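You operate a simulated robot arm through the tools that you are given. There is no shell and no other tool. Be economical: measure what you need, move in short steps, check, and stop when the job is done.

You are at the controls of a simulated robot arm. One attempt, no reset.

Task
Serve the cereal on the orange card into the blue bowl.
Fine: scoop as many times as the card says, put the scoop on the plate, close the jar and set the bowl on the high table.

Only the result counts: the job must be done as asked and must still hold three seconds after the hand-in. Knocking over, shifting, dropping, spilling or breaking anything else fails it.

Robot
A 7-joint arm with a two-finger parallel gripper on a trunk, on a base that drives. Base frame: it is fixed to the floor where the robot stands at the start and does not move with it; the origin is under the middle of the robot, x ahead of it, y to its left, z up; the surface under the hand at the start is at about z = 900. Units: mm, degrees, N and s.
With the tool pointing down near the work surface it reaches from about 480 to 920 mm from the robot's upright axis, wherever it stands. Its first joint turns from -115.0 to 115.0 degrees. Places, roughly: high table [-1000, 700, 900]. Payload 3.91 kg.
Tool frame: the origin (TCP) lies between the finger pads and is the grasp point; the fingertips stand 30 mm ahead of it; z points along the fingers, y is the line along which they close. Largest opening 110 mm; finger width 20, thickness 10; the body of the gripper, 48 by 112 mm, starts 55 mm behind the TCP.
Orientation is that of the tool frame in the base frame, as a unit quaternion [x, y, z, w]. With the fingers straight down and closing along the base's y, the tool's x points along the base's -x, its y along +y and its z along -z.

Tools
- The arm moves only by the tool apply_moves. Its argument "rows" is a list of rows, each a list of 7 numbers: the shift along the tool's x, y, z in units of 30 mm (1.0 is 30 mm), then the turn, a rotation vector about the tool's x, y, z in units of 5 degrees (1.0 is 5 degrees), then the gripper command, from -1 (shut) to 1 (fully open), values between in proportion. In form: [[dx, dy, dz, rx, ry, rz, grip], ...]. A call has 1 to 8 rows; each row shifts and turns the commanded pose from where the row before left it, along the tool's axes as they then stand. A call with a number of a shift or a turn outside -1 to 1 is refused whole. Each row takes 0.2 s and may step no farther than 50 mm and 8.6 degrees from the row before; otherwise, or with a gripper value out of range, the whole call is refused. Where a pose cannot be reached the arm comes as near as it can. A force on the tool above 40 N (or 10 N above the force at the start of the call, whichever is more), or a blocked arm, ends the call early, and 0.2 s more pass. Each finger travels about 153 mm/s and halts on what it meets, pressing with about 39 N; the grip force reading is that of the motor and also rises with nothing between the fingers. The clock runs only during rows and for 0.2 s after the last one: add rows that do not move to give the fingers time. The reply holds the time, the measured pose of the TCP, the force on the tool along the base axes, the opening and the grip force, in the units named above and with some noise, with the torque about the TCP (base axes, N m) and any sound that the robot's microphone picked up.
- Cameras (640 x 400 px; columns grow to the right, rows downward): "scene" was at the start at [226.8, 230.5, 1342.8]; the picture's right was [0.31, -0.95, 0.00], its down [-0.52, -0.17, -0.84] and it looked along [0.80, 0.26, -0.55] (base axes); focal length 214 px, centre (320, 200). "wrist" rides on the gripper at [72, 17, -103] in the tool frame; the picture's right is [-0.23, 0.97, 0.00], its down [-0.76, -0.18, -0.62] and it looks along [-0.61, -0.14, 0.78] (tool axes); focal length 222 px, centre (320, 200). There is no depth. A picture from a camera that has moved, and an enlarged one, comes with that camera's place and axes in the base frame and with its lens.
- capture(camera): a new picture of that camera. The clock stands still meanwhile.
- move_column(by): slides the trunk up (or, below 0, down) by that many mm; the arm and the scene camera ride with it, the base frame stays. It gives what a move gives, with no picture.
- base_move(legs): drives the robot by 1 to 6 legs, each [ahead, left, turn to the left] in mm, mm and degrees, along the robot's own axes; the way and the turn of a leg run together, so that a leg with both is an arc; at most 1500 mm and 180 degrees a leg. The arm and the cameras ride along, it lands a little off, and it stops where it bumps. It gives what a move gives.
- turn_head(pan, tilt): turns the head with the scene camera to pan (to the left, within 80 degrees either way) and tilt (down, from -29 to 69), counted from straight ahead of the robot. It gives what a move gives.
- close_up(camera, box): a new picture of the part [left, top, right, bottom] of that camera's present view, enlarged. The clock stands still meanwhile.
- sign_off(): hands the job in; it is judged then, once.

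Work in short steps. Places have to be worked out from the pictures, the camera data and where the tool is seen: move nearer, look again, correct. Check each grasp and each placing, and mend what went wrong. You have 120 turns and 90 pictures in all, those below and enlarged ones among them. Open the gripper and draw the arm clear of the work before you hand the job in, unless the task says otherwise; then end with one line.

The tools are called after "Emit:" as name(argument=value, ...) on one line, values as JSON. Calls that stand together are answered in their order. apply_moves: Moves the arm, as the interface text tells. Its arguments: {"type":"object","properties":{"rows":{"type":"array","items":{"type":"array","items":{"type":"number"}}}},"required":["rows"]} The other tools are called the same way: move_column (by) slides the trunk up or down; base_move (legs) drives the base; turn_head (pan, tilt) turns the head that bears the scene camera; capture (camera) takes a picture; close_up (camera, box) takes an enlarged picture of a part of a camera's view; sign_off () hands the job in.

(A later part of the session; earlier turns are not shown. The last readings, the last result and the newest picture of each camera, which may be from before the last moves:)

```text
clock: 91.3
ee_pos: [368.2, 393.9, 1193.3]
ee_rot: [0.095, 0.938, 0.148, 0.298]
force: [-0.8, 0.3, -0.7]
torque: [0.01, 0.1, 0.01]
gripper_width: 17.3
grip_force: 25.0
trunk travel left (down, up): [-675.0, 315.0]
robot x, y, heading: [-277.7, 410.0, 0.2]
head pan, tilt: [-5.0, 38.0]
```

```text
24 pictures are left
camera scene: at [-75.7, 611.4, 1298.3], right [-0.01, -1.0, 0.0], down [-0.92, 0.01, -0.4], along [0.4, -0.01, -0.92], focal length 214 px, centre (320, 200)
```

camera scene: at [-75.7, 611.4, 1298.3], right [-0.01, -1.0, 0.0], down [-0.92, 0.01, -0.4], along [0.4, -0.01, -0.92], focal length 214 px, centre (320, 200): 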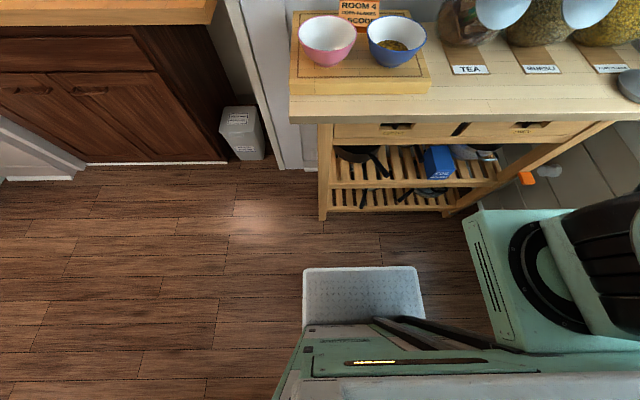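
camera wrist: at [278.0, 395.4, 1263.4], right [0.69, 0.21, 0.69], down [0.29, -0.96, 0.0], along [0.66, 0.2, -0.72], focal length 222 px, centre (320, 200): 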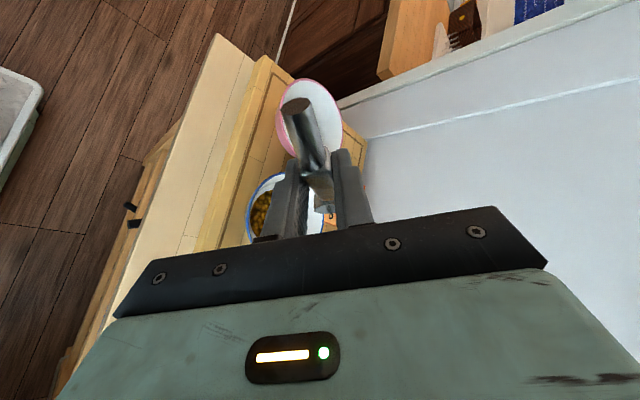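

The arm brushed the robot's own head (camera displaced), nothing on the table moved. I move forward a little, finish levelling, and reset the head.

Emit:
apply_moves(rows=[[-0.667, 0.075, 0.487, 0, 0, 0, -1], [-0.667, 0.075, 0.487, 0, 0, 0, -1], [0, 0, 0, 0.615, -0.21, -0.8, -1], [0, 0, 0, 0.615, -0.21, -0.8, -1], [0, 0, 0, 0.615, -0.21, -0.8, -1], [0, 0, 0, 0.615, -0.21, -0.8, -1], [0, 0, 0, 0, 0, 0, -1]])

Emit:
move_column(by=150)

Emit:
turn_head(pan=30, tilt=40)

```text
clock: 92.9
ee_pos: [416.1, 401.2, 1190.9]
ee_rot: [-0.01, 0.941, -0.009, 0.338]
force: [-0.5, 0.3, -0.1]
torque: [-0.03, 0.06, -0.01]
gripper_width: 17.6
grip_force: 24.7
trunk travel left (down, up): [-675.0, 315.0]
robot x, y, heading: [-275.2, 408.3, 0.2]
head pan, tilt: [-5.0, 38.0]
```

```text
clock: 94.6
ee_pos: [417.0, 401.4, 1341.0]
ee_rot: [-0.011, 0.941, -0.008, 0.339]
force: [-0.1, 0.8, -0.6]
torque: [0.0, 0.05, 0.0]
gripper_width: 17.4
grip_force: 25.4
trunk travel left (down, up): [-825.0, 165.0]
robot x, y, heading: [-278.6, 411.5, 0.2]
head pan, tilt: [-5.0, 38.0]
```

```text
clock: 95.6
ee_pos: [417.7, 400.1, 1340.1]
ee_rot: [-0.01, 0.941, -0.011, 0.338]
force: [0.3, 0.5, 0.2]
torque: [0.02, 0.11, 0.01]
gripper_width: 17.4
grip_force: 25.1
trunk travel left (down, up): [-825.0, 165.0]
robot x, y, heading: [-273.7, 408.7, 0.5]
head pan, tilt: [30.0, 40.0]
```

Level again, hand at z≈1341. Now drive 60 mm ahead and turn left 180° to face the high table.

Emit:
base_move(legs=[[60, 0, 0], [0, 0, 90], [0, 0, 90]])

Emit:
turn_head(pan=10, tilt=45)

Emit:
capture(camera="scene")

```text
clock: 104.2
ee_pos: [-907.8, 431.2, 1340.5]
ee_rot: [0.941, 0.0, -0.338, -0.013]
force: [0.1, 0.1, -1.3]
torque: [0.02, -0.08, -0.02]
gripper_width: 17.2
grip_force: 24.8
trunk travel left (down, up): [-825.0, 165.0]
robot x, y, heading: [-214.6, 409.3, 179.3]
head pan, tilt: [30.0, 40.0]
```

```text
clock: 105.0
ee_pos: [-909.2, 434.7, 1340.0]
ee_rot: [0.941, -0.003, -0.338, -0.015]
force: [0.0, 1.0, 0.1]
torque: [0.0, -0.1, 0.02]
gripper_width: 17.5
grip_force: 24.9
trunk travel left (down, up): [-825.0, 165.0]
robot x, y, heading: [-216.2, 405.3, 179.3]
head pan, tilt: [10.0, 45.0]
```

```text
23 pictures are left
camera scene: at [-423.3, 201.3, 1452.1], right [-0.04, 1.0, 0.0], down [0.89, 0.03, -0.45], along [-0.45, -0.02, -0.89], focal length 214 px, centre (320, 200)
```

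scene: 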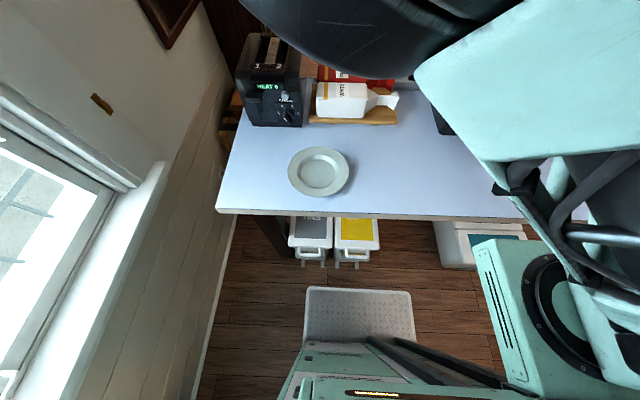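

The head tilt is offset, but the reported axes are valid: plate centre ≈ (-800,179), ~180 mm wide. I back off and strafe to get the right reach, lower the trunk and look.

Emit:
base_move(legs=[[-140, 200, 0]])

Emit:
move_column(by=-150)

Emit:
turn_head(pan=10, tilt=28)

Emit:
capture(camera="scene")

```text
clock: 106.8
ee_pos: [-770.3, 232.8, 1339.6]
ee_rot: [0.941, -0.005, -0.338, -0.015]
force: [0.4, 0.2, -0.2]
torque: [-0.01, -0.06, -0.03]
gripper_width: 17.5
grip_force: 24.9
trunk travel left (down, up): [-825.0, 165.0]
robot x, y, heading: [-77.7, 204.8, 179.1]
head pan, tilt: [10.0, 45.0]
```

```text
clock: 108.6
ee_pos: [-771.6, 235.0, 1190.3]
ee_rot: [0.941, -0.008, -0.338, -0.017]
force: [0.1, -0.1, -0.9]
torque: [-0.04, -0.07, 0.01]
gripper_width: 17.4
grip_force: 24.7
trunk travel left (down, up): [-675.0, 315.0]
robot x, y, heading: [-75.2, 204.3, 179.1]
head pan, tilt: [10.0, 45.0]
```

```text
clock: 109.4
ee_pos: [-771.2, 236.3, 1189.6]
ee_rot: [0.941, -0.008, -0.338, -0.017]
force: [0.9, 0.6, -0.4]
torque: [-0.02, -0.11, 0.03]
gripper_width: 17.6
grip_force: 25.3
trunk travel left (down, up): [-675.0, 315.0]
robot x, y, heading: [-78.2, 207.4, 178.9]
head pan, tilt: [10.0, 28.0]
```

```text
22 pictures are left
camera scene: at [-286.3, -4.6, 1302.6], right [-0.06, 1.0, 0.0], down [0.89, 0.05, -0.46], along [-0.46, -0.03, -0.89], focal length 214 px, centre (320, 200)
```

scene: 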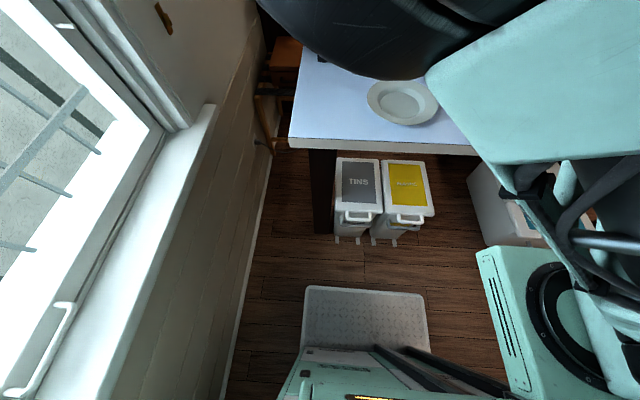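

Plate ≈ (-806,184). The arm link hangs before the camera; I lower the hand to a hover over the plate (TCP ≈ (-734,181,1010)).

Emit:
apply_moves(rows=[[0.795, 0.328, 0.628, 0, 0, 0, -1], [0.795, 0.328, 0.628, 0, 0, 0, -1], [0.795, 0.328, 0.628, 0, 0, 0, -1], [0.795, 0.328, 0.628, 0, 0, 0, -1], [0.795, 0.328, 0.628, 0, 0, 0, -1], [0.795, 0.328, 0.628, 0, 0, 0, -1], [0, 0, 0, 0, 0, 0, -1]])

Emit:
turn_head(pan=5, tilt=35)

Emit:
capture(camera="scene")

```text
clock: 111.2
ee_pos: [-743.7, 217.4, 1008.9]
ee_rot: [0.94, -0.05, -0.336, -0.035]
force: [-0.4, -0.4, -0.7]
torque: [0.0, -0.06, 0.02]
gripper_width: 17.3
grip_force: 24.8
trunk travel left (down, up): [-675.0, 315.0]
robot x, y, heading: [-75.6, 204.2, 179.1]
head pan, tilt: [10.0, 28.0]
stopped in row 7: the arm was blocked; the commanded pose is now the measured one
```

```text
clock: 111.9
ee_pos: [-745.3, 218.2, 1008.9]
ee_rot: [0.94, -0.049, -0.336, -0.034]
force: [-0.2, 0.1, -1.0]
torque: [-0.01, -0.07, 0.04]
gripper_width: 17.3
grip_force: 25.2
trunk travel left (down, up): [-675.0, 315.0]
robot x, y, heading: [-76.7, 202.8, 179.1]
head pan, tilt: [5.0, 35.0]
```

```text
21 pictures are left
camera scene: at [-301.5, 1.2, 1320.7], right [0.03, 1.0, 0.0], down [0.74, -0.02, -0.67], along [-0.67, 0.02, -0.74], focal length 214 px, centre (320, 200)
```

scene: 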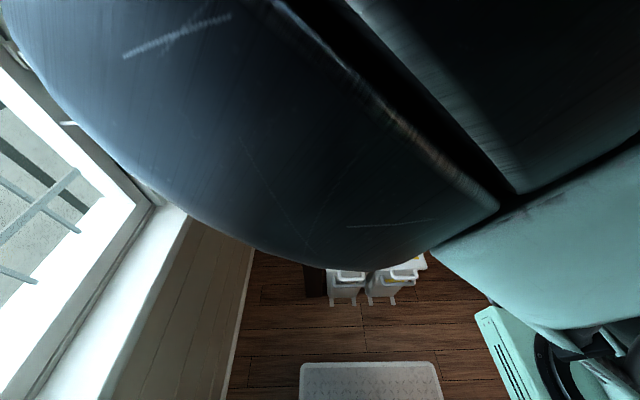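

The elbow jams on the head. I move the hand to the robot's right (+y) first, then strafe the base left to restore position, which frees the elbow.

Emit:
apply_moves(rows=[[0, -0.95, 0, 0, 0, 0, -1], [0, -0.95, 0, 0, 0, 0, -1], [0, -0.95, 0, 0, 0, 0, -1], [0, -0.95, 0, 0, 0, 0, -1], [0, 0, 0, 0, 0, 0, -1]])

Emit:
base_move(legs=[[0, 150, 0]])

Emit:
capture(camera="scene")

```text
clock: 113.1
ee_pos: [-731.1, 326.5, 1012.6]
ee_rot: [0.94, -0.041, -0.337, -0.031]
force: [0.6, 0.9, -0.6]
torque: [0.02, -0.07, 0.0]
gripper_width: 17.5
grip_force: 24.7
trunk travel left (down, up): [-675.0, 315.0]
robot x, y, heading: [-76.0, 202.1, 179.3]
head pan, tilt: [5.0, 35.0]
```

```text
clock: 114.4
ee_pos: [-734.6, 175.2, 1012.7]
ee_rot: [0.94, -0.042, -0.337, -0.032]
force: [-1.0, -0.1, -0.7]
torque: [-0.03, -0.06, 0.0]
gripper_width: 17.7
grip_force: 24.8
trunk travel left (down, up): [-675.0, 315.0]
robot x, y, heading: [-76.2, 55.8, 179.1]
head pan, tilt: [5.0, 35.0]
```

```text
20 pictures are left
camera scene: at [-312.7, -157.3, 1339.8], right [-0.07, 1.0, 0.0], down [0.57, 0.04, -0.82], along [-0.82, -0.06, -0.57], focal length 214 px, centre (320, 200)
```

scene: 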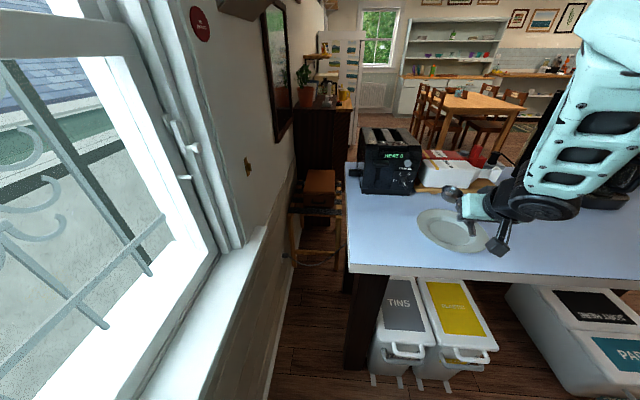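

Head free; plate ≈ (-805,190). I correct the hand's small roll, shift +12 mm y, and descend to TCP z≈960, then zoom.

Emit:
apply_moves(rows=[[0, -0.2, 0, -0.5, 0, -0.33, -1], [0, -0.2, 0, -0.5, 0, -0.33, -1], [0.55, 0, 0.67, 0, 0, 0, -1], [0.55, 0, 0.67, 0, 0, 0, -1], [0, 0, 0, 0, 0, 0, -1]])

Emit:
close_up(camera="scene", box=[390, 170, 530, 258])

```text
clock: 115.6
ee_pos: [-732.1, 185.7, 961.4]
ee_rot: [0.941, 0.0, -0.338, 0.0]
force: [0.2, 0.1, -1.4]
torque: [0.0, -0.04, 0.01]
gripper_width: 17.5
grip_force: 24.9
trunk travel left (down, up): [-675.0, 315.0]
robot x, y, heading: [-79.8, 53.8, 179.2]
head pan, tilt: [5.0, 35.0]
```

```text
4.55 times, centred on (460, 214) of scene
camera zoom: at [-312.7, -157.2, 1339.8], right [-0.07, 1.0, 0.0], down [0.57, 0.04, -0.82], along [-0.82, -0.06, -0.57], focal length 975 px, centre (-316, 136)
```

zoom: 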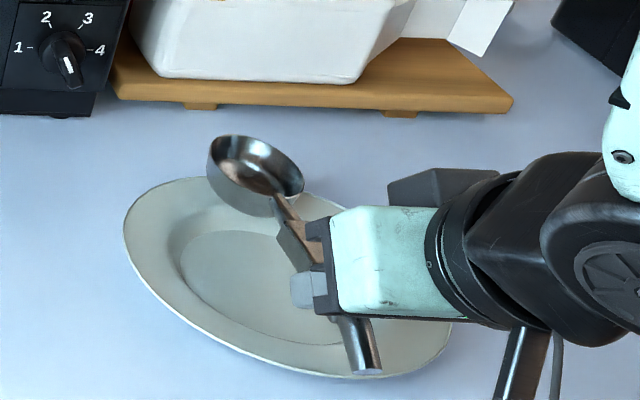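

Scoop bowl is over the plate (about 45 mm past its centre), handle crossing the near rim. Lower in small steps.

Emit:
apply_moves(rows=[[0.11, 0, 0.13, 0, 0, 0, -1], [0.11, 0, 0.13, 0, 0, 0, -1], [0, 0, 0, 0, 0, 0, -1]])

Emit:
apply_moves(rows=[[0.085, 0, 0.103, 0, 0, 0, -1], [0.0, 0, 0, 0, 0, 0, -1]])

Emit:
apply_moves(rows=[[0.064, 0, 0.077, 0, 0, 0, -1], [0, 0, 0, 0, 0, 0, -1]])

```text
clock: 116.4
ee_pos: [-732.7, 186.1, 951.9]
ee_rot: [0.941, 0.0, -0.339, 0.0]
force: [3.5, -3.8, 14.4]
torque: [-0.06, 0.19, -0.05]
gripper_width: 17.7
grip_force: 24.7
trunk travel left (down, up): [-675.0, 315.0]
robot x, y, heading: [-79.7, 55.2, 179.3]
head pan, tilt: [5.0, 35.0]
```

```text
clock: 117.0
ee_pos: [-732.8, 186.3, 947.0]
ee_rot: [0.941, 0.001, -0.338, 0.0]
force: [3.0, -5.2, 16.0]
torque: [-0.09, 0.16, 0.07]
gripper_width: 17.2
grip_force: 25.1
trunk travel left (down, up): [-675.0, 315.0]
robot x, y, heading: [-80.3, 51.6, 179.4]
head pan, tilt: [5.0, 35.0]
```

```text
clock: 117.6
ee_pos: [-732.1, 186.7, 945.0]
ee_rot: [0.941, 0.0, -0.338, -0.001]
force: [2.0, -3.6, 14.7]
torque: [-0.03, 0.15, 0.08]
gripper_width: 17.2
grip_force: 24.8
trunk travel left (down, up): [-675.0, 315.0]
robot x, y, heading: [-81.1, 55.4, 179.0]
head pan, tilt: [5.0, 35.0]
```

Contact (15 N), with the handle slipping in the grip on the rim. Look.

Emit:
close_up(camera="scene", box=[390, 170, 530, 258])

```text
4.55 times, centred on (460, 214) of scene
camera zoom: at [-312.1, -157.5, 1339.9], right [-0.07, 1.0, 0.0], down [0.57, 0.04, -0.82], along [-0.82, -0.06, -0.57], focal length 975 px, centre (-316, 136)
```

zoom: 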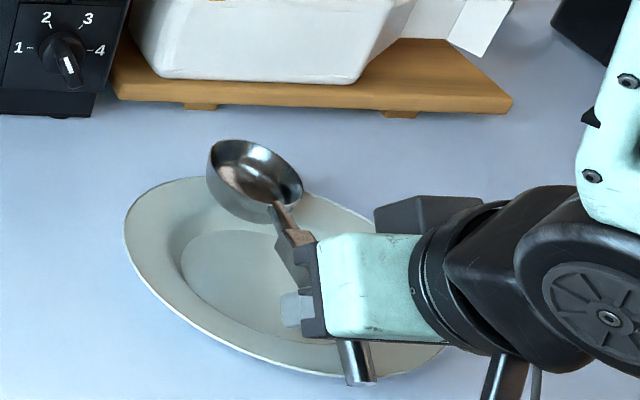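

Scoop bridges the plate, bowl inside the rim. Release gently and draw back along the tool axis.

Emit:
apply_moves(rows=[[0, 0, 0, 0, 0, 0, -0.6], [0, 0, 0, 0, 0, 0, -0.3], [0, 0, 0, 0, 0, 0, -0.1], [0, 0, 0, 0, 0, 0, -0.1]])

Emit:
close_up(camera="scene", box=[390, 170, 530, 258])

```text
clock: 118.6
ee_pos: [-733.2, 188.3, 944.4]
ee_rot: [0.941, 0.0, -0.338, 0.0]
force: [-0.9, -0.5, -0.6]
torque: [0.0, 0.0, 0.01]
gripper_width: 49.5
grip_force: 0.1
trunk travel left (down, up): [-675.0, 315.0]
robot x, y, heading: [-79.5, 55.2, 179.2]
head pan, tilt: [5.0, 35.0]
```

```text
4.55 times, centred on (460, 214) of scene
camera zoom: at [-312.7, -157.2, 1339.8], right [-0.07, 1.0, 0.0], down [0.57, 0.04, -0.82], along [-0.82, -0.06, -0.57], focal length 975 px, centre (-316, 136)
```

zoom: 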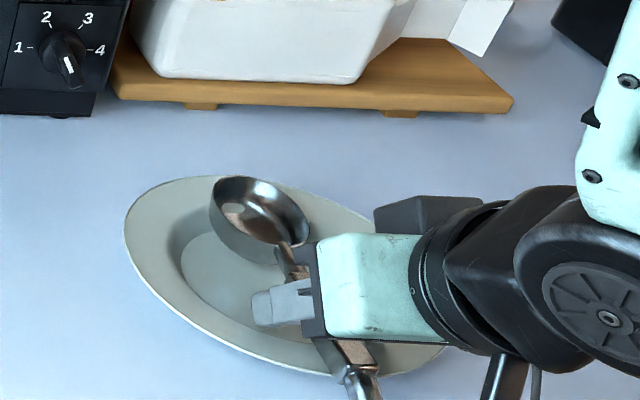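

The scoop rests on the plate. Draw the hand back along its axis and up.

Emit:
apply_moves(rows=[[0, 0, -0.5, 0, 0, 0, -0.1], [0, 0, -1, 0, 0, 0, -0.1], [0, 0, -1, 0, 0, 0, -0.1], [-0.5, 0, -0.8, 0, 0, 0, -0.1], [-0.6, 0, -0.8, 0, 0, 0, -0.1], [-0.6, 0, -0.8, 0, 0, 0, -0.1], [0, 0, 0, 0, 0, 0, -0.1]])

Emit:
capture(camera="scene")

```text
clock: 120.2
ee_pos: [-697.5, 188.3, 1093.4]
ee_rot: [0.941, 0.001, -0.339, 0.001]
force: [-0.8, -0.3, 0.3]
torque: [0.01, -0.03, 0.0]
gripper_width: 49.4
grip_force: 0.1
out of reach, approached as far as the arm can: row 2, 3
trunk travel left (down, up): [-675.0, 315.0]
robot x, y, heading: [-79.4, 54.2, 179.3]
head pan, tilt: [5.0, 35.0]
```

```text
16 pictures are left
camera scene: at [-312.8, -157.2, 1339.8], right [-0.07, 1.0, 0.0], down [0.57, 0.04, -0.82], along [-0.82, -0.06, -0.57], focal length 214 px, centre (320, 200)
```

scene: 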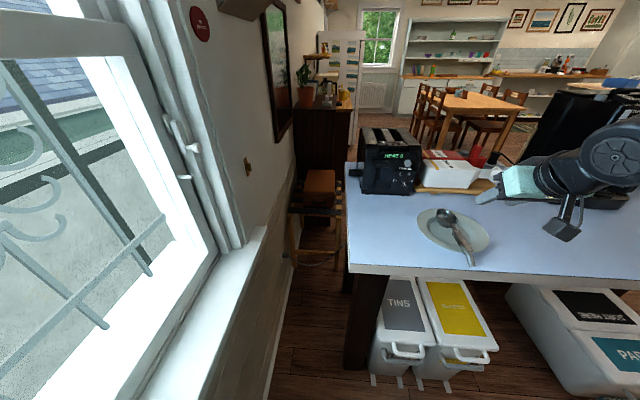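

Scoop done. Raise the trunk, drive to the turning spot, turn right 180°, and return to the jar position.

Emit:
move_column(by=200)

Emit:
base_move(legs=[[136, -356, 0], [0, 0, -90], [0, 0, -89], [-60, -330, 0]])

Emit:
turn_head(pan=-20, tilt=38)

```text
clock: 122.4
ee_pos: [-697.3, 189.5, 1292.2]
ee_rot: [0.941, 0.0, -0.337, 0.0]
force: [-0.4, 0.4, 0.3]
torque: [0.0, -0.03, 0.03]
gripper_width: 49.7
grip_force: 0.0
trunk travel left (down, up): [-875.0, 115.0]
robot x, y, heading: [-75.0, 53.1, 179.5]
head pan, tilt: [5.0, 35.0]
```

```text
clock: 134.2
ee_pos: [369.3, -16.9, 1293.7]
ee_rot: [-0.025, 0.941, 0.009, 0.338]
force: [0.0, 0.5, 0.1]
torque: [0.02, -0.01, 0.0]
gripper_width: 49.5
grip_force: 0.0
trunk travel left (down, up): [-875.0, 115.0]
robot x, y, heading: [-253.6, 84.5, 2.3]
head pan, tilt: [5.0, 35.0]
```

```text
clock: 135.1
ee_pos: [368.4, -17.0, 1293.3]
ee_rot: [-0.025, 0.941, 0.008, 0.337]
force: [0.4, 0.0, -0.2]
torque: [0.0, 0.0, 0.0]
gripper_width: 49.6
grip_force: 0.0
trunk travel left (down, up): [-875.0, 115.0]
robot x, y, heading: [-256.5, 81.9, 2.2]
head pan, tilt: [-20.0, 38.0]
```

Emit:
move_column(by=-200)

Emit:
apply_moves(rows=[[0, -0.787, 0, 0.023, 0.987, 0.073, 0.2], [0, -0.787, 0, 0.023, 0.987, 0.073, 0.2], [0, -0.787, 0, 0.023, 0.987, 0.073, 0.2], [0, -0.787, 0, 0.023, 0.987, 0.073, 0.2], [0, -0.787, 0, 0.023, 0.987, 0.073, 0.2], [0, -0.787, 0, 0.023, 0.987, 0.073, 0.2], [0, -0.787, 0, 0.023, 0.987, 0.073, 0.2], [0, -0.787, 0, 0.023, 0.987, 0.073, 0.2]])

Emit:
capture(camera="scene")

```text
clock: 137.2
ee_pos: [367.6, -17.1, 1093.1]
ee_rot: [-0.025, 0.941, 0.009, 0.338]
force: [0.5, -0.1, -0.2]
torque: [-0.05, 0.02, 0.0]
gripper_width: 49.5
grip_force: 0.0
trunk travel left (down, up): [-675.0, 315.0]
robot x, y, heading: [-254.4, 84.6, 1.9]
head pan, tilt: [-20.0, 38.0]
```

```text
clock: 139.0
ee_pos: [355.0, -202.8, 1102.7]
ee_rot: [-0.001, 1.0, 0.001, -0.001]
force: [0.0, -0.5, 0.0]
torque: [-0.03, -0.01, 0.0]
gripper_width: 65.8
grip_force: 0.2
out of reach, approached as far as the arm can: row 8
trunk travel left (down, up): [-675.0, 315.0]
robot x, y, heading: [-255.3, 84.6, 2.2]
head pan, tilt: [-20.0, 38.0]
```

```text
15 pictures are left
camera scene: at [-39.0, 265.9, 1335.2], right [-0.31, -0.95, 0.0], down [-0.59, 0.19, -0.79], along [0.75, -0.24, -0.62], focal length 214 px, centre (320, 200)
```

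scene: 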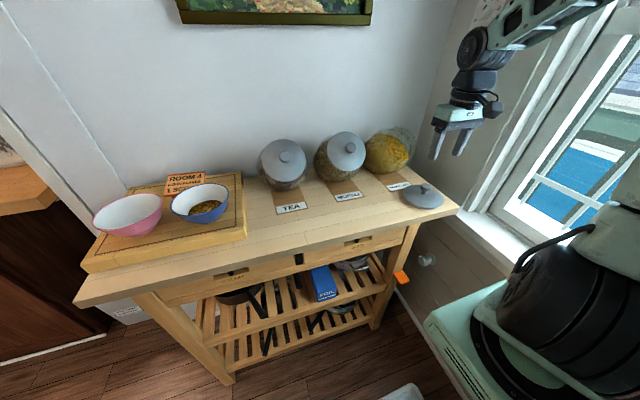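

Lid and all items as left. I return to the recorded release pose (400,-206,956) and grasp the knob.

Emit:
apply_moves(rows=[[-0.5, -0.03, 0.6, 0, 0, 0, 0.2], [-0.5, -0.03, 0.6, 0, 0, 0, 0.2], [-0.5, -0.03, 0.6, 0, 0, 0, 0.2], [0, 0, 0.6, 0, 0, 0, 0.2], [0, 0, 0.6, 0, 0, 0, 0.2], [0, 0, 0, 0, 0, 0, 0.2]])

Emit:
close_up(camera="scene", box=[380, 140, 476, 200])

```text
clock: 140.4
ee_pos: [330.9, -193.4, 1058.8]
ee_rot: [-0.001, 1.0, 0.002, 0.002]
force: [0.4, 0.4, -0.2]
torque: [0.0, 0.02, -0.01]
gripper_width: 66.1
grip_force: 0.1
out of reach, approached as far as the arm can: row 1, 2, 3, 4, 5
trunk travel left (down, up): [-675.0, 315.0]
robot x, y, heading: [-255.1, 82.2, 2.3]
head pan, tilt: [-20.0, 38.0]
```

```text
6.67 times, centred on (428, 170) of scene
camera zoom: at [-39.0, 265.8, 1335.2], right [-0.31, -0.95, 0.0], down [-0.59, 0.19, -0.79], along [0.75, -0.24, -0.62], focal length 1430 px, centre (-400, 400)
```

zoom: 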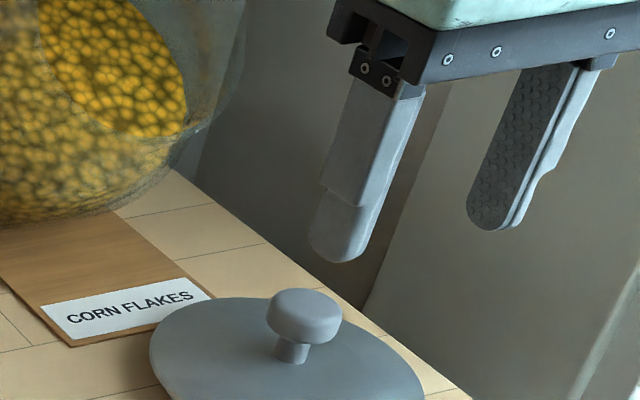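

The arm is stuck in an awkward branch. I unwind it: rise and bring the hand to the neutral start-like pose in front, then re-approach.

Emit:
apply_moves(rows=[[0, 1, -0.9, 0, 0, 0, 0.2], [0, 1, -0.9, 0, 0, 0, 0.2], [0, 1, -0.9, 0, 0, 0, 0.2], [0, 1, -0.9, 0, 0, 0, 0.2], [0, 1, -0.9, 0, 0, 0, 0.2], [0, 1, -0.9, 0, 0, 0, 0.2], [0, 1, -0.9, 0, 0, 0, 0.2], [0, 1, -0.9, 0, 0, 0, 0.2]])

Emit:
apply_moves(rows=[[0, 0.8, -0.9, 0, 0, 0, 0.2], [0, 0.8, -0.9, 0, 0, 0, 0.2], [0, 0, 0, 0, 0, 0, 0.2]])

Emit:
capture(camera="scene")

```text
clock: 142.2
ee_pos: [332.1, 46.6, 1279.7]
ee_rot: [0.001, 1.0, 0.002, 0.0]
force: [0.3, -0.1, -0.7]
torque: [0.01, -0.01, 0.02]
gripper_width: 66.1
grip_force: 0.1
trunk travel left (down, up): [-675.0, 315.0]
robot x, y, heading: [-257.2, 84.8, 2.2]
head pan, tilt: [-20.0, 38.0]
```

```text
clock: 143.0
ee_pos: [331.3, 94.7, 1329.6]
ee_rot: [0.0, 1.0, 0.001, 0.0]
force: [0.0, 0.5, 0.0]
torque: [-0.01, 0.03, 0.0]
gripper_width: 65.9
grip_force: 0.1
trunk travel left (down, up): [-675.0, 315.0]
robot x, y, heading: [-253.7, 82.8, 2.2]
head pan, tilt: [-20.0, 38.0]
```

```text
13 pictures are left
camera scene: at [-39.0, 265.8, 1335.2], right [-0.31, -0.95, 0.0], down [-0.59, 0.19, -0.79], along [0.75, -0.24, -0.62], focal length 214 px, centre (320, 200)
```

scene: 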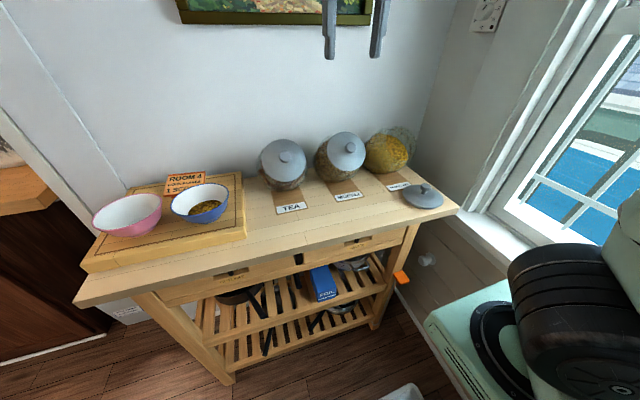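

Back in a start-like branch. Lower the trunk 220 mm as in the first lid operation and approach the lid at constant height.

Emit:
move_column(by=-220)

Emit:
apply_moves(rows=[[-0.5, -0.7, 0, 0, 0, 0, 0.2], [-0.5, -0.7, 0, 0, 0, 0, 0.2], [-0.5, -0.7, 0, 0, 0, 0, 0.2], [-0.5, -0.8, 0, 0, 0, 0, 0.2], [-0.3, -1, 0, 0, 0, 0, 0.2], [0, -1, 0, 0, 0, 0, 0.2], [0, -1, 0, 0, 0, 0, 0.2], [0, -1, 0, 0, 0, 0, 0.2]])

```text
clock: 145.4
ee_pos: [332.4, 94.3, 1109.8]
ee_rot: [0.0, 1.0, 0.001, 0.0]
force: [-0.5, -0.1, 0.6]
torque: [-0.02, 0.01, -0.01]
gripper_width: 66.4
grip_force: 0.0
trunk travel left (down, up): [-455.0, 535.0]
robot x, y, heading: [-258.4, 85.3, 2.2]
head pan, tilt: [-20.0, 38.0]
```

```text
clock: 147.2
ee_pos: [402.1, -112.0, 1109.8]
ee_rot: [-0.002, 1.0, 0.001, 0.0]
force: [-0.2, 0.4, 0.2]
torque: [0.03, 0.0, -0.01]
gripper_width: 65.9
grip_force: 0.0
trunk travel left (down, up): [-455.0, 535.0]
robot x, y, heading: [-253.4, 82.6, 2.1]
head pan, tilt: [-20.0, 38.0]
```

Works. Continue to above the knob and descend to z≈985.

Emit:
apply_moves(rows=[[0.015, -0.8, 0, 0, 0, 0, 0.2], [0.015, -0.8, 0, 0, 0, 0, 0.2], [0.015, -0.8, 0, 0, 0, 0, 0.2], [0.015, -0.74, 0.8, 0, 0, 0, 0.2], [0, 0, 0.9, 0, 0, 0, 0.2], [0, 0, 0.9, 0, 0, 0, 0.2], [0, 0, 0.9, 0, 0, 0, 0.2], [0, 0, 0, 0, 0, 0, 0.2]])

Emit:
close_up(camera="scene", box=[380, 20, 476, 80])

```text
clock: 149.0
ee_pos: [397.8, -205.8, 1004.9]
ee_rot: [0.0, 1.0, 0.001, 0.0]
force: [0.0, -0.2, 0.8]
torque: [0.02, 0.0, -0.03]
gripper_width: 65.8
grip_force: 0.0
trunk travel left (down, up): [-455.0, 535.0]
robot x, y, heading: [-253.4, 82.2, 2.3]
head pan, tilt: [-20.0, 38.0]
```

```text
6.67 times, centred on (428, 50) of scene
camera zoom: at [-39.0, 265.8, 1115.2], right [-0.31, -0.95, 0.0], down [-0.59, 0.19, -0.79], along [0.75, -0.24, -0.62], focal length 1430 px, centre (-400, 1200)
```

zoom: 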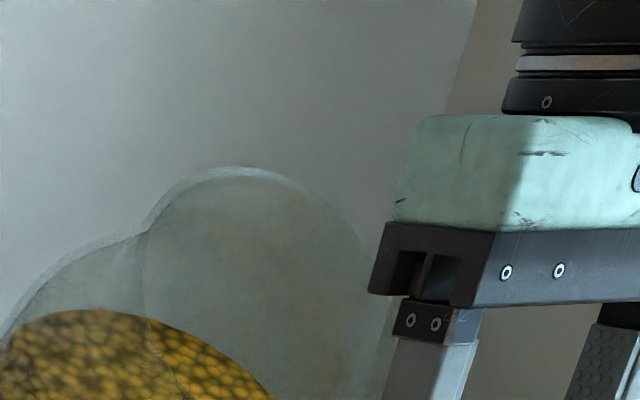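

I descend to the recorded release pose and close on the knob.

Emit:
apply_moves(rows=[[-0.05, 0, 0.55, 0, 0, 0, 0.2], [0, 0, 0.55, 0, 0, 0, 0.2], [0, 0, 0.5, 0, 0, 0, 0.2], [0, 0, 0, 0, 0, 0, 0.2], [0, 0, 0, 0, 0, 0, -0.3], [0, 0, 0, 0, 0, 0, -1], [0, 0, 0, 0, 0, 0, -1], [0, 0, 0, 0, 0, 0, -1]])

```text
clock: 149.6
ee_pos: [401.0, -207.1, 981.3]
ee_rot: [-0.001, 1.0, -0.002, 0.005]
force: [-0.3, -0.6, -0.2]
torque: [0.01, -0.01, 0.02]
gripper_width: 65.9
grip_force: 0.2
trunk travel left (down, up): [-455.0, 535.0]
robot x, y, heading: [-255.2, 85.0, 2.5]
head pan, tilt: [-20.0, 38.0]
stopped in row 2: the force on the tool passed its limit at 52 N (the readings are from after the stop); the commanded pose is now the measured one
```

Unexpected contact at z≈981. Look.

Emit:
capture(camera="scene")

Emit:
capture(camera="wrist")

```text
11 pictures are left
camera scene: at [-39.1, 265.9, 1115.0], right [-0.31, -0.95, 0.0], down [-0.59, 0.19, -0.79], along [0.75, -0.24, -0.62], focal length 214 px, centre (320, 200)
```

scene: 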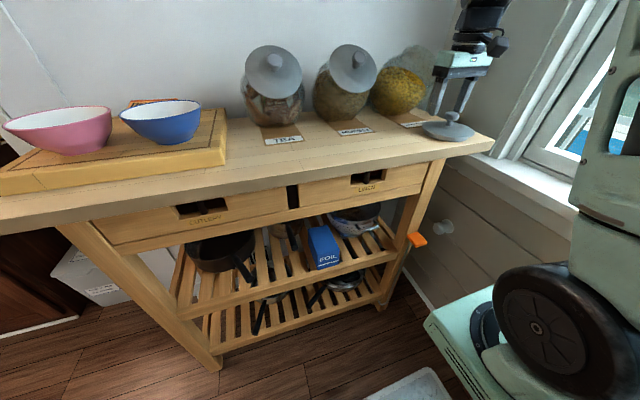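

```text
10 pictures are left
camera wrist: at [327.0, -190.2, 1082.5], right [0.23, 0.97, 0.0], down [0.75, -0.17, 0.63], along [0.62, -0.14, -0.77], focal length 222 px, centre (320, 200)
```

wrist: 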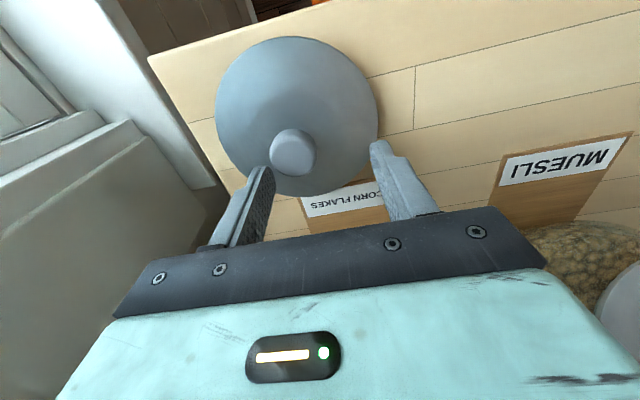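

The knob is actually at about (390,-223) — the left finger landed on it. Rise, shift (−10,−16) mm, and check with the wrist.

Emit:
apply_moves(rows=[[0, 0, -0.8, 0, 0, 0, 0.2], [0.35, -0.55, 0, 0, 0, 0, 0.2], [0, 0, 0, 0, 0, 0, 0.2]])

Emit:
capture(camera="wrist")

```text
clock: 150.4
ee_pos: [390.5, -223.5, 1005.6]
ee_rot: [-0.001, 1.0, -0.001, 0.006]
force: [0.3, 0.0, 0.2]
torque: [0.0, -0.04, 0.01]
gripper_width: 65.9
grip_force: 0.1
trunk travel left (down, up): [-455.0, 535.0]
robot x, y, heading: [-253.8, 84.2, 2.4]
head pan, tilt: [-20.0, 38.0]
```

```text
9 pictures are left
camera wrist: at [316.3, -206.6, 1107.8], right [0.23, 0.97, 0.0], down [0.75, -0.17, 0.63], along [0.62, -0.14, -0.77], focal length 222 px, centre (320, 200)
```

wrist: 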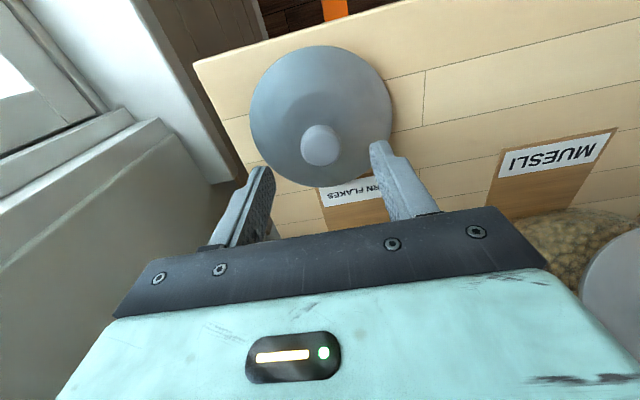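

Aligned. Descend 49 mm and close.

Emit:
apply_moves(rows=[[0, 0, 0.55, 0, 0, 0, 0.2], [0, 0, 0.55, 0, 0, 0, 0.2], [0, 0, 0.5, 0, 0, 0, 0.2], [0, 0, 0, 0, 0, 0, 0.2], [0, 0, 0, 0, 0, 0, -0.3], [0, 0, 0, 0, 0, 0, -1], [0, 0, 0, 0, 0, 0, -1], [0, 0, 0, 0, 0, 0, -1]])

```text
clock: 152.2
ee_pos: [391.7, -221.9, 956.7]
ee_rot: [-0.001, 1.0, -0.002, 0.006]
force: [0.2, -0.5, -0.2]
torque: [0.02, -0.01, 0.0]
gripper_width: 30.7
grip_force: 39.4
trunk travel left (down, up): [-455.0, 535.0]
robot x, y, heading: [-256.8, 83.5, 2.1]
head pan, tilt: [-20.0, 38.0]
```

Knob held. Lift, pitch 44.5° and move to 45 mm out from the seat.

Emit:
apply_moves(rows=[[0, 0, -0.5, 0, 0, 0, -1], [0, 0, -1, 0, 0, 0, -1], [0, 0.3, -1, 0, 0, 0, -1], [0, 0.3, -1, 0, 0, 0, -1], [0, 0.3, -1, 0, 0, 0, -1], [0, 0, -1, 0, -1, 0, -1], [0, 0, 0, 0, -1, 0, -1], [0, 0, 0, 0, -1, 0, -1]])

Emit:
apply_moves(rows=[[0, 0, 0, 0, -1, 0, -1], [0, 0, 0, 0, -1, 0, -1], [0, 0, 0, 0, -1, 0, -1], [0, 0, 0, 0, -1, 0, -1], [0, 0, 0, 0, -1, 0, -1], [0, 0, 0, 0, -0.9, 0, -1], [0, 0, 0, 0, 0, 0, -1]])

```text
clock: 154.0
ee_pos: [389.0, -195.3, 1122.8]
ee_rot: [-0.002, 0.991, -0.001, 0.136]
force: [0.7, 0.2, -1.1]
torque: [-0.02, 0.0, -0.02]
gripper_width: 30.8
grip_force: 39.0
trunk travel left (down, up): [-455.0, 535.0]
robot x, y, heading: [-255.9, 85.8, 2.2]
head pan, tilt: [-20.0, 38.0]
```

```text
clock: 155.6
ee_pos: [390.2, -195.6, 1120.6]
ee_rot: [-0.001, 0.923, -0.002, 0.385]
force: [-0.4, 0.1, -0.4]
torque: [0.01, 0.0, -0.01]
gripper_width: 31.1
grip_force: 39.3
trunk travel left (down, up): [-455.0, 535.0]
robot x, y, heading: [-253.5, 83.7, 2.3]
head pan, tilt: [-20.0, 38.0]
```

Emit:
apply_moves(rows=[[-0.51, 0.007, 0.683, 0, 0, 0, -1], [-0.51, 0.007, 0.683, 0, 0, 0, -1], [-0.51, 0.007, 0.683, 0, 0, 0, -1], [0, 0, 0, 0, 0, 0, -1]])

Emit:
close_up(camera="scene", box=[352, 20, 480, 100])

```text
clock: 156.6
ee_pos: [466.1, -196.9, 1109.5]
ee_rot: [-0.001, 0.923, -0.002, 0.384]
force: [1.2, -0.2, -1.1]
torque: [-0.02, 0.04, 0.0]
gripper_width: 30.6
grip_force: 39.3
trunk travel left (down, up): [-455.0, 535.0]
robot x, y, heading: [-254.6, 84.0, 2.3]
head pan, tilt: [-20.0, 38.0]
```

```text
5.00 times, centred on (416, 60) of scene
camera zoom: at [-39.0, 265.8, 1115.2], right [-0.31, -0.95, 0.0], down [-0.59, 0.19, -0.79], along [0.75, -0.24, -0.62], focal length 1072 px, centre (-160, 900)
```

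zoom: 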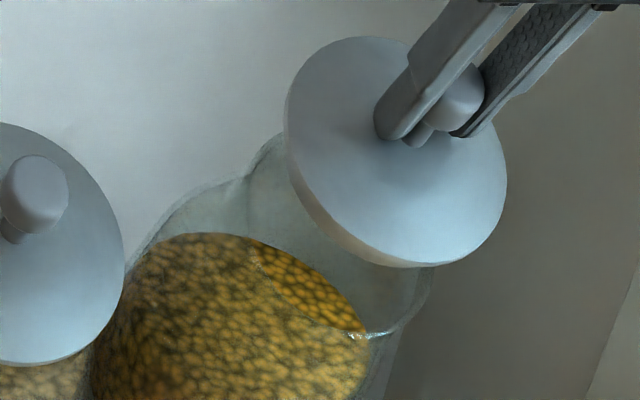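

Lid looks parallel and in line. Advance 36 mm, then seat in small steps.

Emit:
apply_moves(rows=[[0, 0.06, 0.4, 0, 0, 0, -1], [0, 0, 0.4, 0, 0, 0, -1], [0, 0, 0.4, 0, 0, 0, -1], [0, 0, 0, 0, 0, 0, -1]])

Emit:
apply_moves(rows=[[0, 0, 0.15, 0, 0, 0, -1], [0, 0, 0, 0, 0, 0, -1]])

Emit:
apply_moves(rows=[[0, 0, 0.15, 0, 0, 0, -1], [0, 0, 0, 0, 0, 0, -1]])

```text
clock: 157.6
ee_pos: [491.0, -192.8, 1083.3]
ee_rot: [-0.001, 0.923, -0.002, 0.384]
force: [-1.3, 0.1, -3.3]
torque: [0.02, 0.22, -0.03]
gripper_width: 30.9
grip_force: 39.2
trunk travel left (down, up): [-455.0, 535.0]
robot x, y, heading: [-257.3, 84.6, 2.2]
head pan, tilt: [-20.0, 38.0]
```

```text
clock: 158.2
ee_pos: [493.4, -193.8, 1083.4]
ee_rot: [-0.001, 0.922, -0.002, 0.386]
force: [-11.6, 0.9, 6.2]
torque: [0.09, 0.48, 0.05]
gripper_width: 31.0
grip_force: 38.7
trunk travel left (down, up): [-455.0, 535.0]
robot x, y, heading: [-255.3, 83.6, 2.1]
head pan, tilt: [-20.0, 38.0]
```

```text
clock: 158.8
ee_pos: [496.6, -193.9, 1081.2]
ee_rot: [-0.001, 0.922, -0.003, 0.386]
force: [-15.7, -1.2, 17.6]
torque: [-0.12, -0.25, -0.14]
gripper_width: 31.0
grip_force: 39.0
trunk travel left (down, up): [-455.0, 535.0]
robot x, y, heading: [-256.9, 86.0, 2.5]
head pan, tilt: [-20.0, 38.0]
```

Close to the seat (3.5 mm short, 1.6 mm off sideways). Correct and press slightly.

Emit:
apply_moves(rows=[[0.06, 0, 0.06, 0, 0, 0, -1], [0, 0, 0.06, 0, 0, 0, -1], [0, 0, 0, 0, 0, 0, -1]])

Emit:
close_up(camera="scene", box=[352, 20, 480, 100])

```text
clock: 159.6
ee_pos: [496.7, -192.8, 1077.9]
ee_rot: [0.0, 0.922, -0.003, 0.387]
force: [-21.1, -2.7, 30.7]
torque: [-0.07, -0.34, -0.11]
gripper_width: 30.9
grip_force: 39.0
trunk travel left (down, up): [-455.0, 535.0]
robot x, y, heading: [-256.6, 84.5, 2.1]
head pan, tilt: [-20.0, 38.0]
```

```text
5.00 times, centred on (416, 60) of scene
camera zoom: at [-41.0, 266.0, 1115.8], right [-0.31, -0.95, 0.0], down [-0.58, 0.19, -0.79], along [0.75, -0.24, -0.61], focal length 1072 px, centre (-160, 900)
```

zoom: 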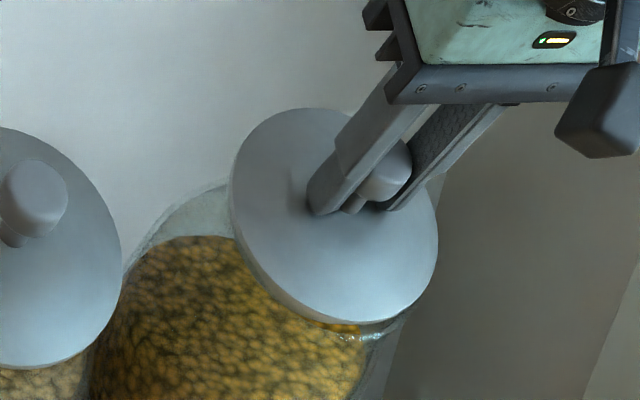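

Position equals the original seat, but the lower edge is still slightly out; I tilt the lid 3° more and press lightly.

Emit:
apply_moves(rows=[[0, 0, -0.06, 0, -0.3, 0, -1], [0, 0, 0, 0, -0.3, 0, -1], [0, 0, 0.03, 0, 0, 0, -1], [0, 0, 0, 0, 0, 0, -1]])

Emit:
close_up(camera="scene", box=[352, 20, 480, 100])

```text
clock: 160.6
ee_pos: [496.1, -193.8, 1078.2]
ee_rot: [-0.002, 0.912, -0.002, 0.411]
force: [-24.3, -2.9, 27.4]
torque: [-0.17, 1.11, -0.1]
gripper_width: 30.9
grip_force: 38.7
trunk travel left (down, up): [-455.0, 535.0]
robot x, y, heading: [-255.3, 83.3, 2.2]
head pan, tilt: [-20.0, 38.0]
```

```text
5.00 times, centred on (416, 60) of scene
camera zoom: at [-40.8, 266.0, 1115.6], right [-0.31, -0.95, 0.0], down [-0.58, 0.19, -0.79], along [0.75, -0.24, -0.61], focal length 1072 px, centre (-160, 900)
```

zoom: 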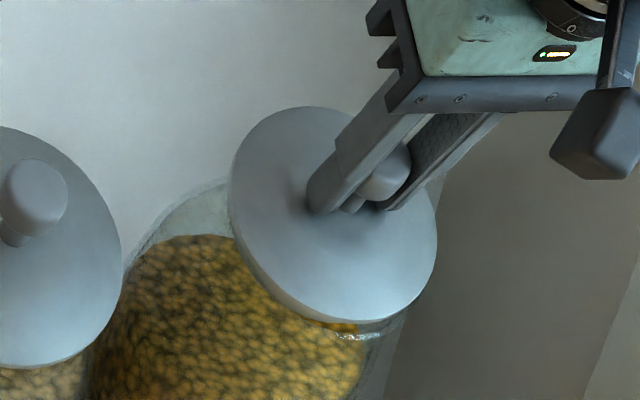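

Comparing ellipses, the lid sits ~8 mm too high along the opening plane (knob held off-centre this time). Back out 12 mm, undo the extra tilt, shift +8 mm along tool x, and re-seat.

Emit:
apply_moves(rows=[[0, 0, -0.25, 0, 0.3, 0, -1], [0, 0, -0.25, 0, 0.2, 0, -1], [0.13, 0, 0, 0, 0, 0, -1], [0.13, 0, 0, 0, 0, 0, -1], [0, 0, 0, 0, 0, 0, -1]])

Emit:
apply_moves(rows=[[0, 0, 0.13, 0, 0, 0, -1], [0, 0, 0.13, 0, 0, 0, -1], [0, 0, 0, 0, 0, 0, -1]])

Emit:
apply_moves(rows=[[0, 0, 0.13, 0, 0, 0, -1], [0, 0, 0, 0, 0, 0, -1]])

Emit:
apply_moves(rows=[[0, 0, 0.1, 0, 0, 0, -1], [0, 0, 0, 0, 0, 0, -1]])

```text
clock: 161.8
ee_pos: [481.8, -192.9, 1080.2]
ee_rot: [-0.002, 0.921, -0.001, 0.389]
force: [0.0, -0.3, -0.5]
torque: [0.02, 0.0, -0.01]
gripper_width: 31.3
grip_force: 39.1
trunk travel left (down, up): [-455.0, 535.0]
robot x, y, heading: [-256.1, 85.7, 2.2]
head pan, tilt: [-20.0, 38.0]
```

```text
clock: 162.6
ee_pos: [487.7, -192.4, 1075.3]
ee_rot: [-0.002, 0.922, -0.001, 0.388]
force: [-0.1, 0.5, -1.0]
torque: [0.0, 0.0, 0.02]
gripper_width: 30.9
grip_force: 38.7
trunk travel left (down, up): [-455.0, 535.0]
robot x, y, heading: [-252.8, 84.7, 2.1]
head pan, tilt: [-20.0, 38.0]
```

```text
clock: 163.2
ee_pos: [489.9, -193.2, 1072.2]
ee_rot: [-0.001, 0.922, -0.001, 0.388]
force: [-1.8, -0.3, -1.0]
torque: [-0.08, 0.12, -0.06]
gripper_width: 30.9
grip_force: 39.0
trunk travel left (down, up): [-455.0, 535.0]
robot x, y, heading: [-256.1, 84.2, 2.2]
head pan, tilt: [-20.0, 38.0]
```

```text
clock: 163.8
ee_pos: [489.9, -194.8, 1072.0]
ee_rot: [-0.001, 0.921, -0.002, 0.39]
force: [-12.6, -0.6, 9.6]
torque: [-0.17, 0.49, -0.14]
gripper_width: 30.7
grip_force: 39.0
trunk travel left (down, up): [-455.0, 535.0]
robot x, y, heading: [-253.0, 79.7, 2.3]
head pan, tilt: [-20.0, 38.0]
```

Contact 1.8 mm short of the original depth; press 2 mm more and check.

Emit:
apply_moves(rows=[[0, 0, 0.07, 0, 0, 0, -1], [0, 0, 0, 0, 0, 0, -1]])

Emit:
close_up(camera="scene", box=[352, 20, 480, 100])

```text
clock: 164.4
ee_pos: [491.3, -194.1, 1072.6]
ee_rot: [-0.001, 0.921, -0.002, 0.39]
force: [-18.6, -1.6, 22.7]
torque: [-0.23, 0.32, -0.22]
gripper_width: 30.9
grip_force: 38.9
trunk travel left (down, up): [-455.0, 535.0]
robot x, y, heading: [-255.9, 80.9, 2.1]
head pan, tilt: [-20.0, 38.0]
```

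```text
5.00 times, centred on (416, 60) of scene
camera zoom: at [-40.6, 265.9, 1115.8], right [-0.31, -0.95, 0.0], down [-0.58, 0.19, -0.79], along [0.75, -0.24, -0.61], focal length 1072 px, centre (-160, 900)
```

zoom: 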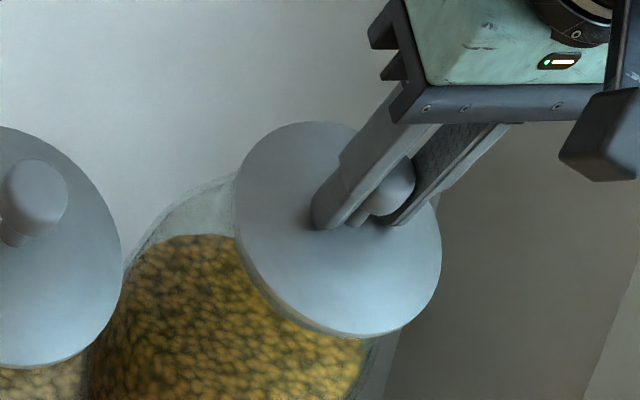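

The lid now covers the opening like the muesli's. Ease off and open, then draw back along the axis.

Emit:
apply_moves(rows=[[0, 0, -0.05, 0, 0, 0, -1], [0, 0, 0, 0, 0, 0, -0.35], [0, 0, 0, 0, 0, 0, 0.0], [0, 0, 0, 0, 0, 0, 0.2], [0, 0, 0, 0, 0, 0, 0.2]])

Emit:
apply_moves(rows=[[0, 0, -0.5, 0, 0, 0, 0.2], [0, 0, -1, 0, 0, 0, 0.2], [0, 0, -1, 0, 0, 0, 0.2], [-0.3, 0, -1, 0, 0, 0, 0.2], [-0.6, 0, -0.8, 0, 0, 0, 0.2], [-0.6, 0, -0.8, 0, 0, 0, 0.2], [0, 0, 0, 0, 0, 0, 0.2]])

Emit:
capture(camera="scene")

```text
clock: 165.6
ee_pos: [490.6, -192.9, 1070.4]
ee_rot: [-0.002, 0.921, -0.001, 0.389]
force: [-10.4, 4.5, 13.2]
torque: [-0.33, 0.06, -0.19]
gripper_width: 64.3
grip_force: 0.0
trunk travel left (down, up): [-455.0, 535.0]
robot x, y, heading: [-257.2, 86.6, 2.2]
head pan, tilt: [-20.0, 38.0]
```

```text
clock: 167.2
ee_pos: [415.0, -192.6, 1210.7]
ee_rot: [-0.002, 0.921, -0.001, 0.388]
force: [0.6, 0.3, -0.4]
torque: [0.01, 0.0, -0.02]
gripper_width: 66.0
grip_force: 0.0
trunk travel left (down, up): [-455.0, 535.0]
robot x, y, heading: [-256.2, 84.2, 2.1]
head pan, tilt: [-20.0, 38.0]
```

```text
4 pictures are left
camera scene: at [-39.0, 265.8, 1115.2], right [-0.31, -0.95, 0.0], down [-0.59, 0.19, -0.79], along [0.75, -0.24, -0.62], focal length 214 px, centre (320, 200)
```

scene: 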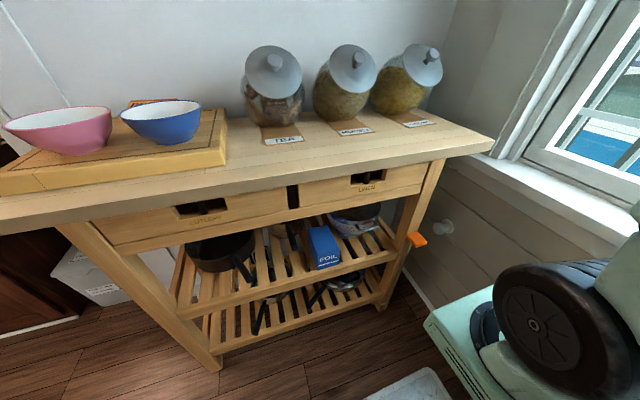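

Lid stays on. Now the bowl: strafe the robot left ~365 mm and straighten the heading.

Emit:
base_move(legs=[[0, 365, -2.2]])

Emit:
apply_moves(rows=[[0, 1, 0, 0, 1, 0, 0.2], [0, 1, 0, 0, 1, 0, 0.2], [0, 1, 0, 0, 1, 0, 0.2], [0, 1, 0, 0, 1, 0, 0.2], [0, 1, 0, 0, 1, 0, 0.2], [0, 0.5, 0, 0, 1, 0, 0.2], [0, 0, 0, 0, 1, 0, 0.2], [0, 0, 0, 0, 1, 0, 0.2]])

```text
clock: 169.5
ee_pos: [397.9, 147.1, 1208.8]
ee_rot: [0.014, 0.921, -0.008, 0.388]
force: [-0.4, -0.1, -1.0]
torque: [0.02, -0.01, 0.01]
gripper_width: 66.0
grip_force: 0.0
trunk travel left (down, up): [-455.0, 535.0]
robot x, y, heading: [-262.8, 447.9, 0.2]
head pan, tilt: [-20.0, 38.0]
```

```text
clock: 171.3
ee_pos: [402.2, 312.1, 1208.2]
ee_rot: [0.018, 0.999, -0.002, 0.048]
force: [-0.6, -1.3, -0.1]
torque: [0.02, -0.03, -0.02]
gripper_width: 66.1
grip_force: 0.0
trunk travel left (down, up): [-455.0, 535.0]
robot x, y, heading: [-260.9, 445.0, 0.3]
head pan, tilt: [-20.0, 38.0]
```

Emit:
apply_moves(rows=[[0, 0, 0, 0, 0.55, -0.21, 0.2], [0, 0, 0, 0, 0.55, -0.21, 0.2], [-0.36, 0.34, 0.6, 0, 0, 0, 0.2], [-0.36, 0.34, 0.6, 0, 0, 0, 0.2], [-0.36, 0.34, 0.6, 0, 0, 0, 0.2], [-0.36, 0.34, 0.6, 0, 0, 0, 0.2], [-0.36, 0.34, 0.6, 0, 0, 0, 0.2], [0, 0, 0, 0, 0, 0, 0.2]])

Emit:
capture(camera="wrist")

```text
clock: 173.1
ee_pos: [456.1, 362.5, 1119.0]
ee_rot: [-0.001, 1.0, -0.003, 0.002]
force: [0.0, 0.5, 0.4]
torque: [-0.01, 0.01, -0.01]
gripper_width: 65.8
grip_force: 0.0
trunk travel left (down, up): [-455.0, 535.0]
robot x, y, heading: [-262.8, 447.4, 0.3]
head pan, tilt: [-20.0, 38.0]
```

```text
3 pictures are left
camera wrist: at [382.9, 378.8, 1221.9], right [0.23, 0.97, 0.0], down [0.76, -0.17, 0.63], along [0.61, -0.14, -0.78], focal length 222 px, centre (320, 200)
```

wrist: 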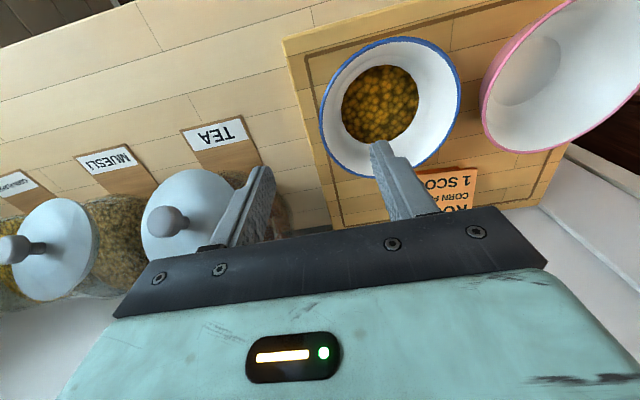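

Bowl rim centre ≈ (459,428), right rim at (459,359). The hand is aligned over it; descend to TCP z≈1015 and close on the rim.

Emit:
apply_moves(rows=[[-0.1, 0, 0.8, 0, 0, 0, 0.0], [0, 0, 0.8, 0, 0, 0, 0.0], [0, 0, 0.8, 0, 0, 0, 0.0], [0, 0, 0.6, 0, 0, 0, 0.0], [0, 0, 0.47, 0, 0, 0, 0.0], [0, 0, 0, 0, 0, 0, 0.0]])

Emit:
apply_moves(rows=[[0, 0, 0, 0, 0, 0, -0.3], [0, 0, 0, 0, 0, 0, -0.6], [0, 0, 0, 0, 0, 0, -0.8], [0, 0, 0, 0, 0, 0, -1], [0, 0, 0, 0, 0, 0, -1], [0, 0, 0, 0, 0, 0, -1]])

```text
clock: 174.5
ee_pos: [459.8, 361.6, 1014.5]
ee_rot: [0.0, 1.0, -0.003, 0.001]
force: [0.7, -0.8, 0.0]
torque: [0.0, 0.01, 0.01]
gripper_width: 55.1
grip_force: 0.1
trunk travel left (down, up): [-455.0, 535.0]
robot x, y, heading: [-263.5, 446.5, 0.2]
head pan, tilt: [-20.0, 38.0]
```

```text
clock: 175.9
ee_pos: [460.4, 361.2, 1014.6]
ee_rot: [-0.001, 1.0, -0.003, 0.003]
force: [4.9, 2.4, 9.6]
torque: [0.58, -0.1, -0.27]
gripper_width: 12.1
grip_force: 39.1
trunk travel left (down, up): [-455.0, 535.0]
robot x, y, heading: [-261.2, 444.3, 0.1]
head pan, tilt: [-20.0, 38.0]
```

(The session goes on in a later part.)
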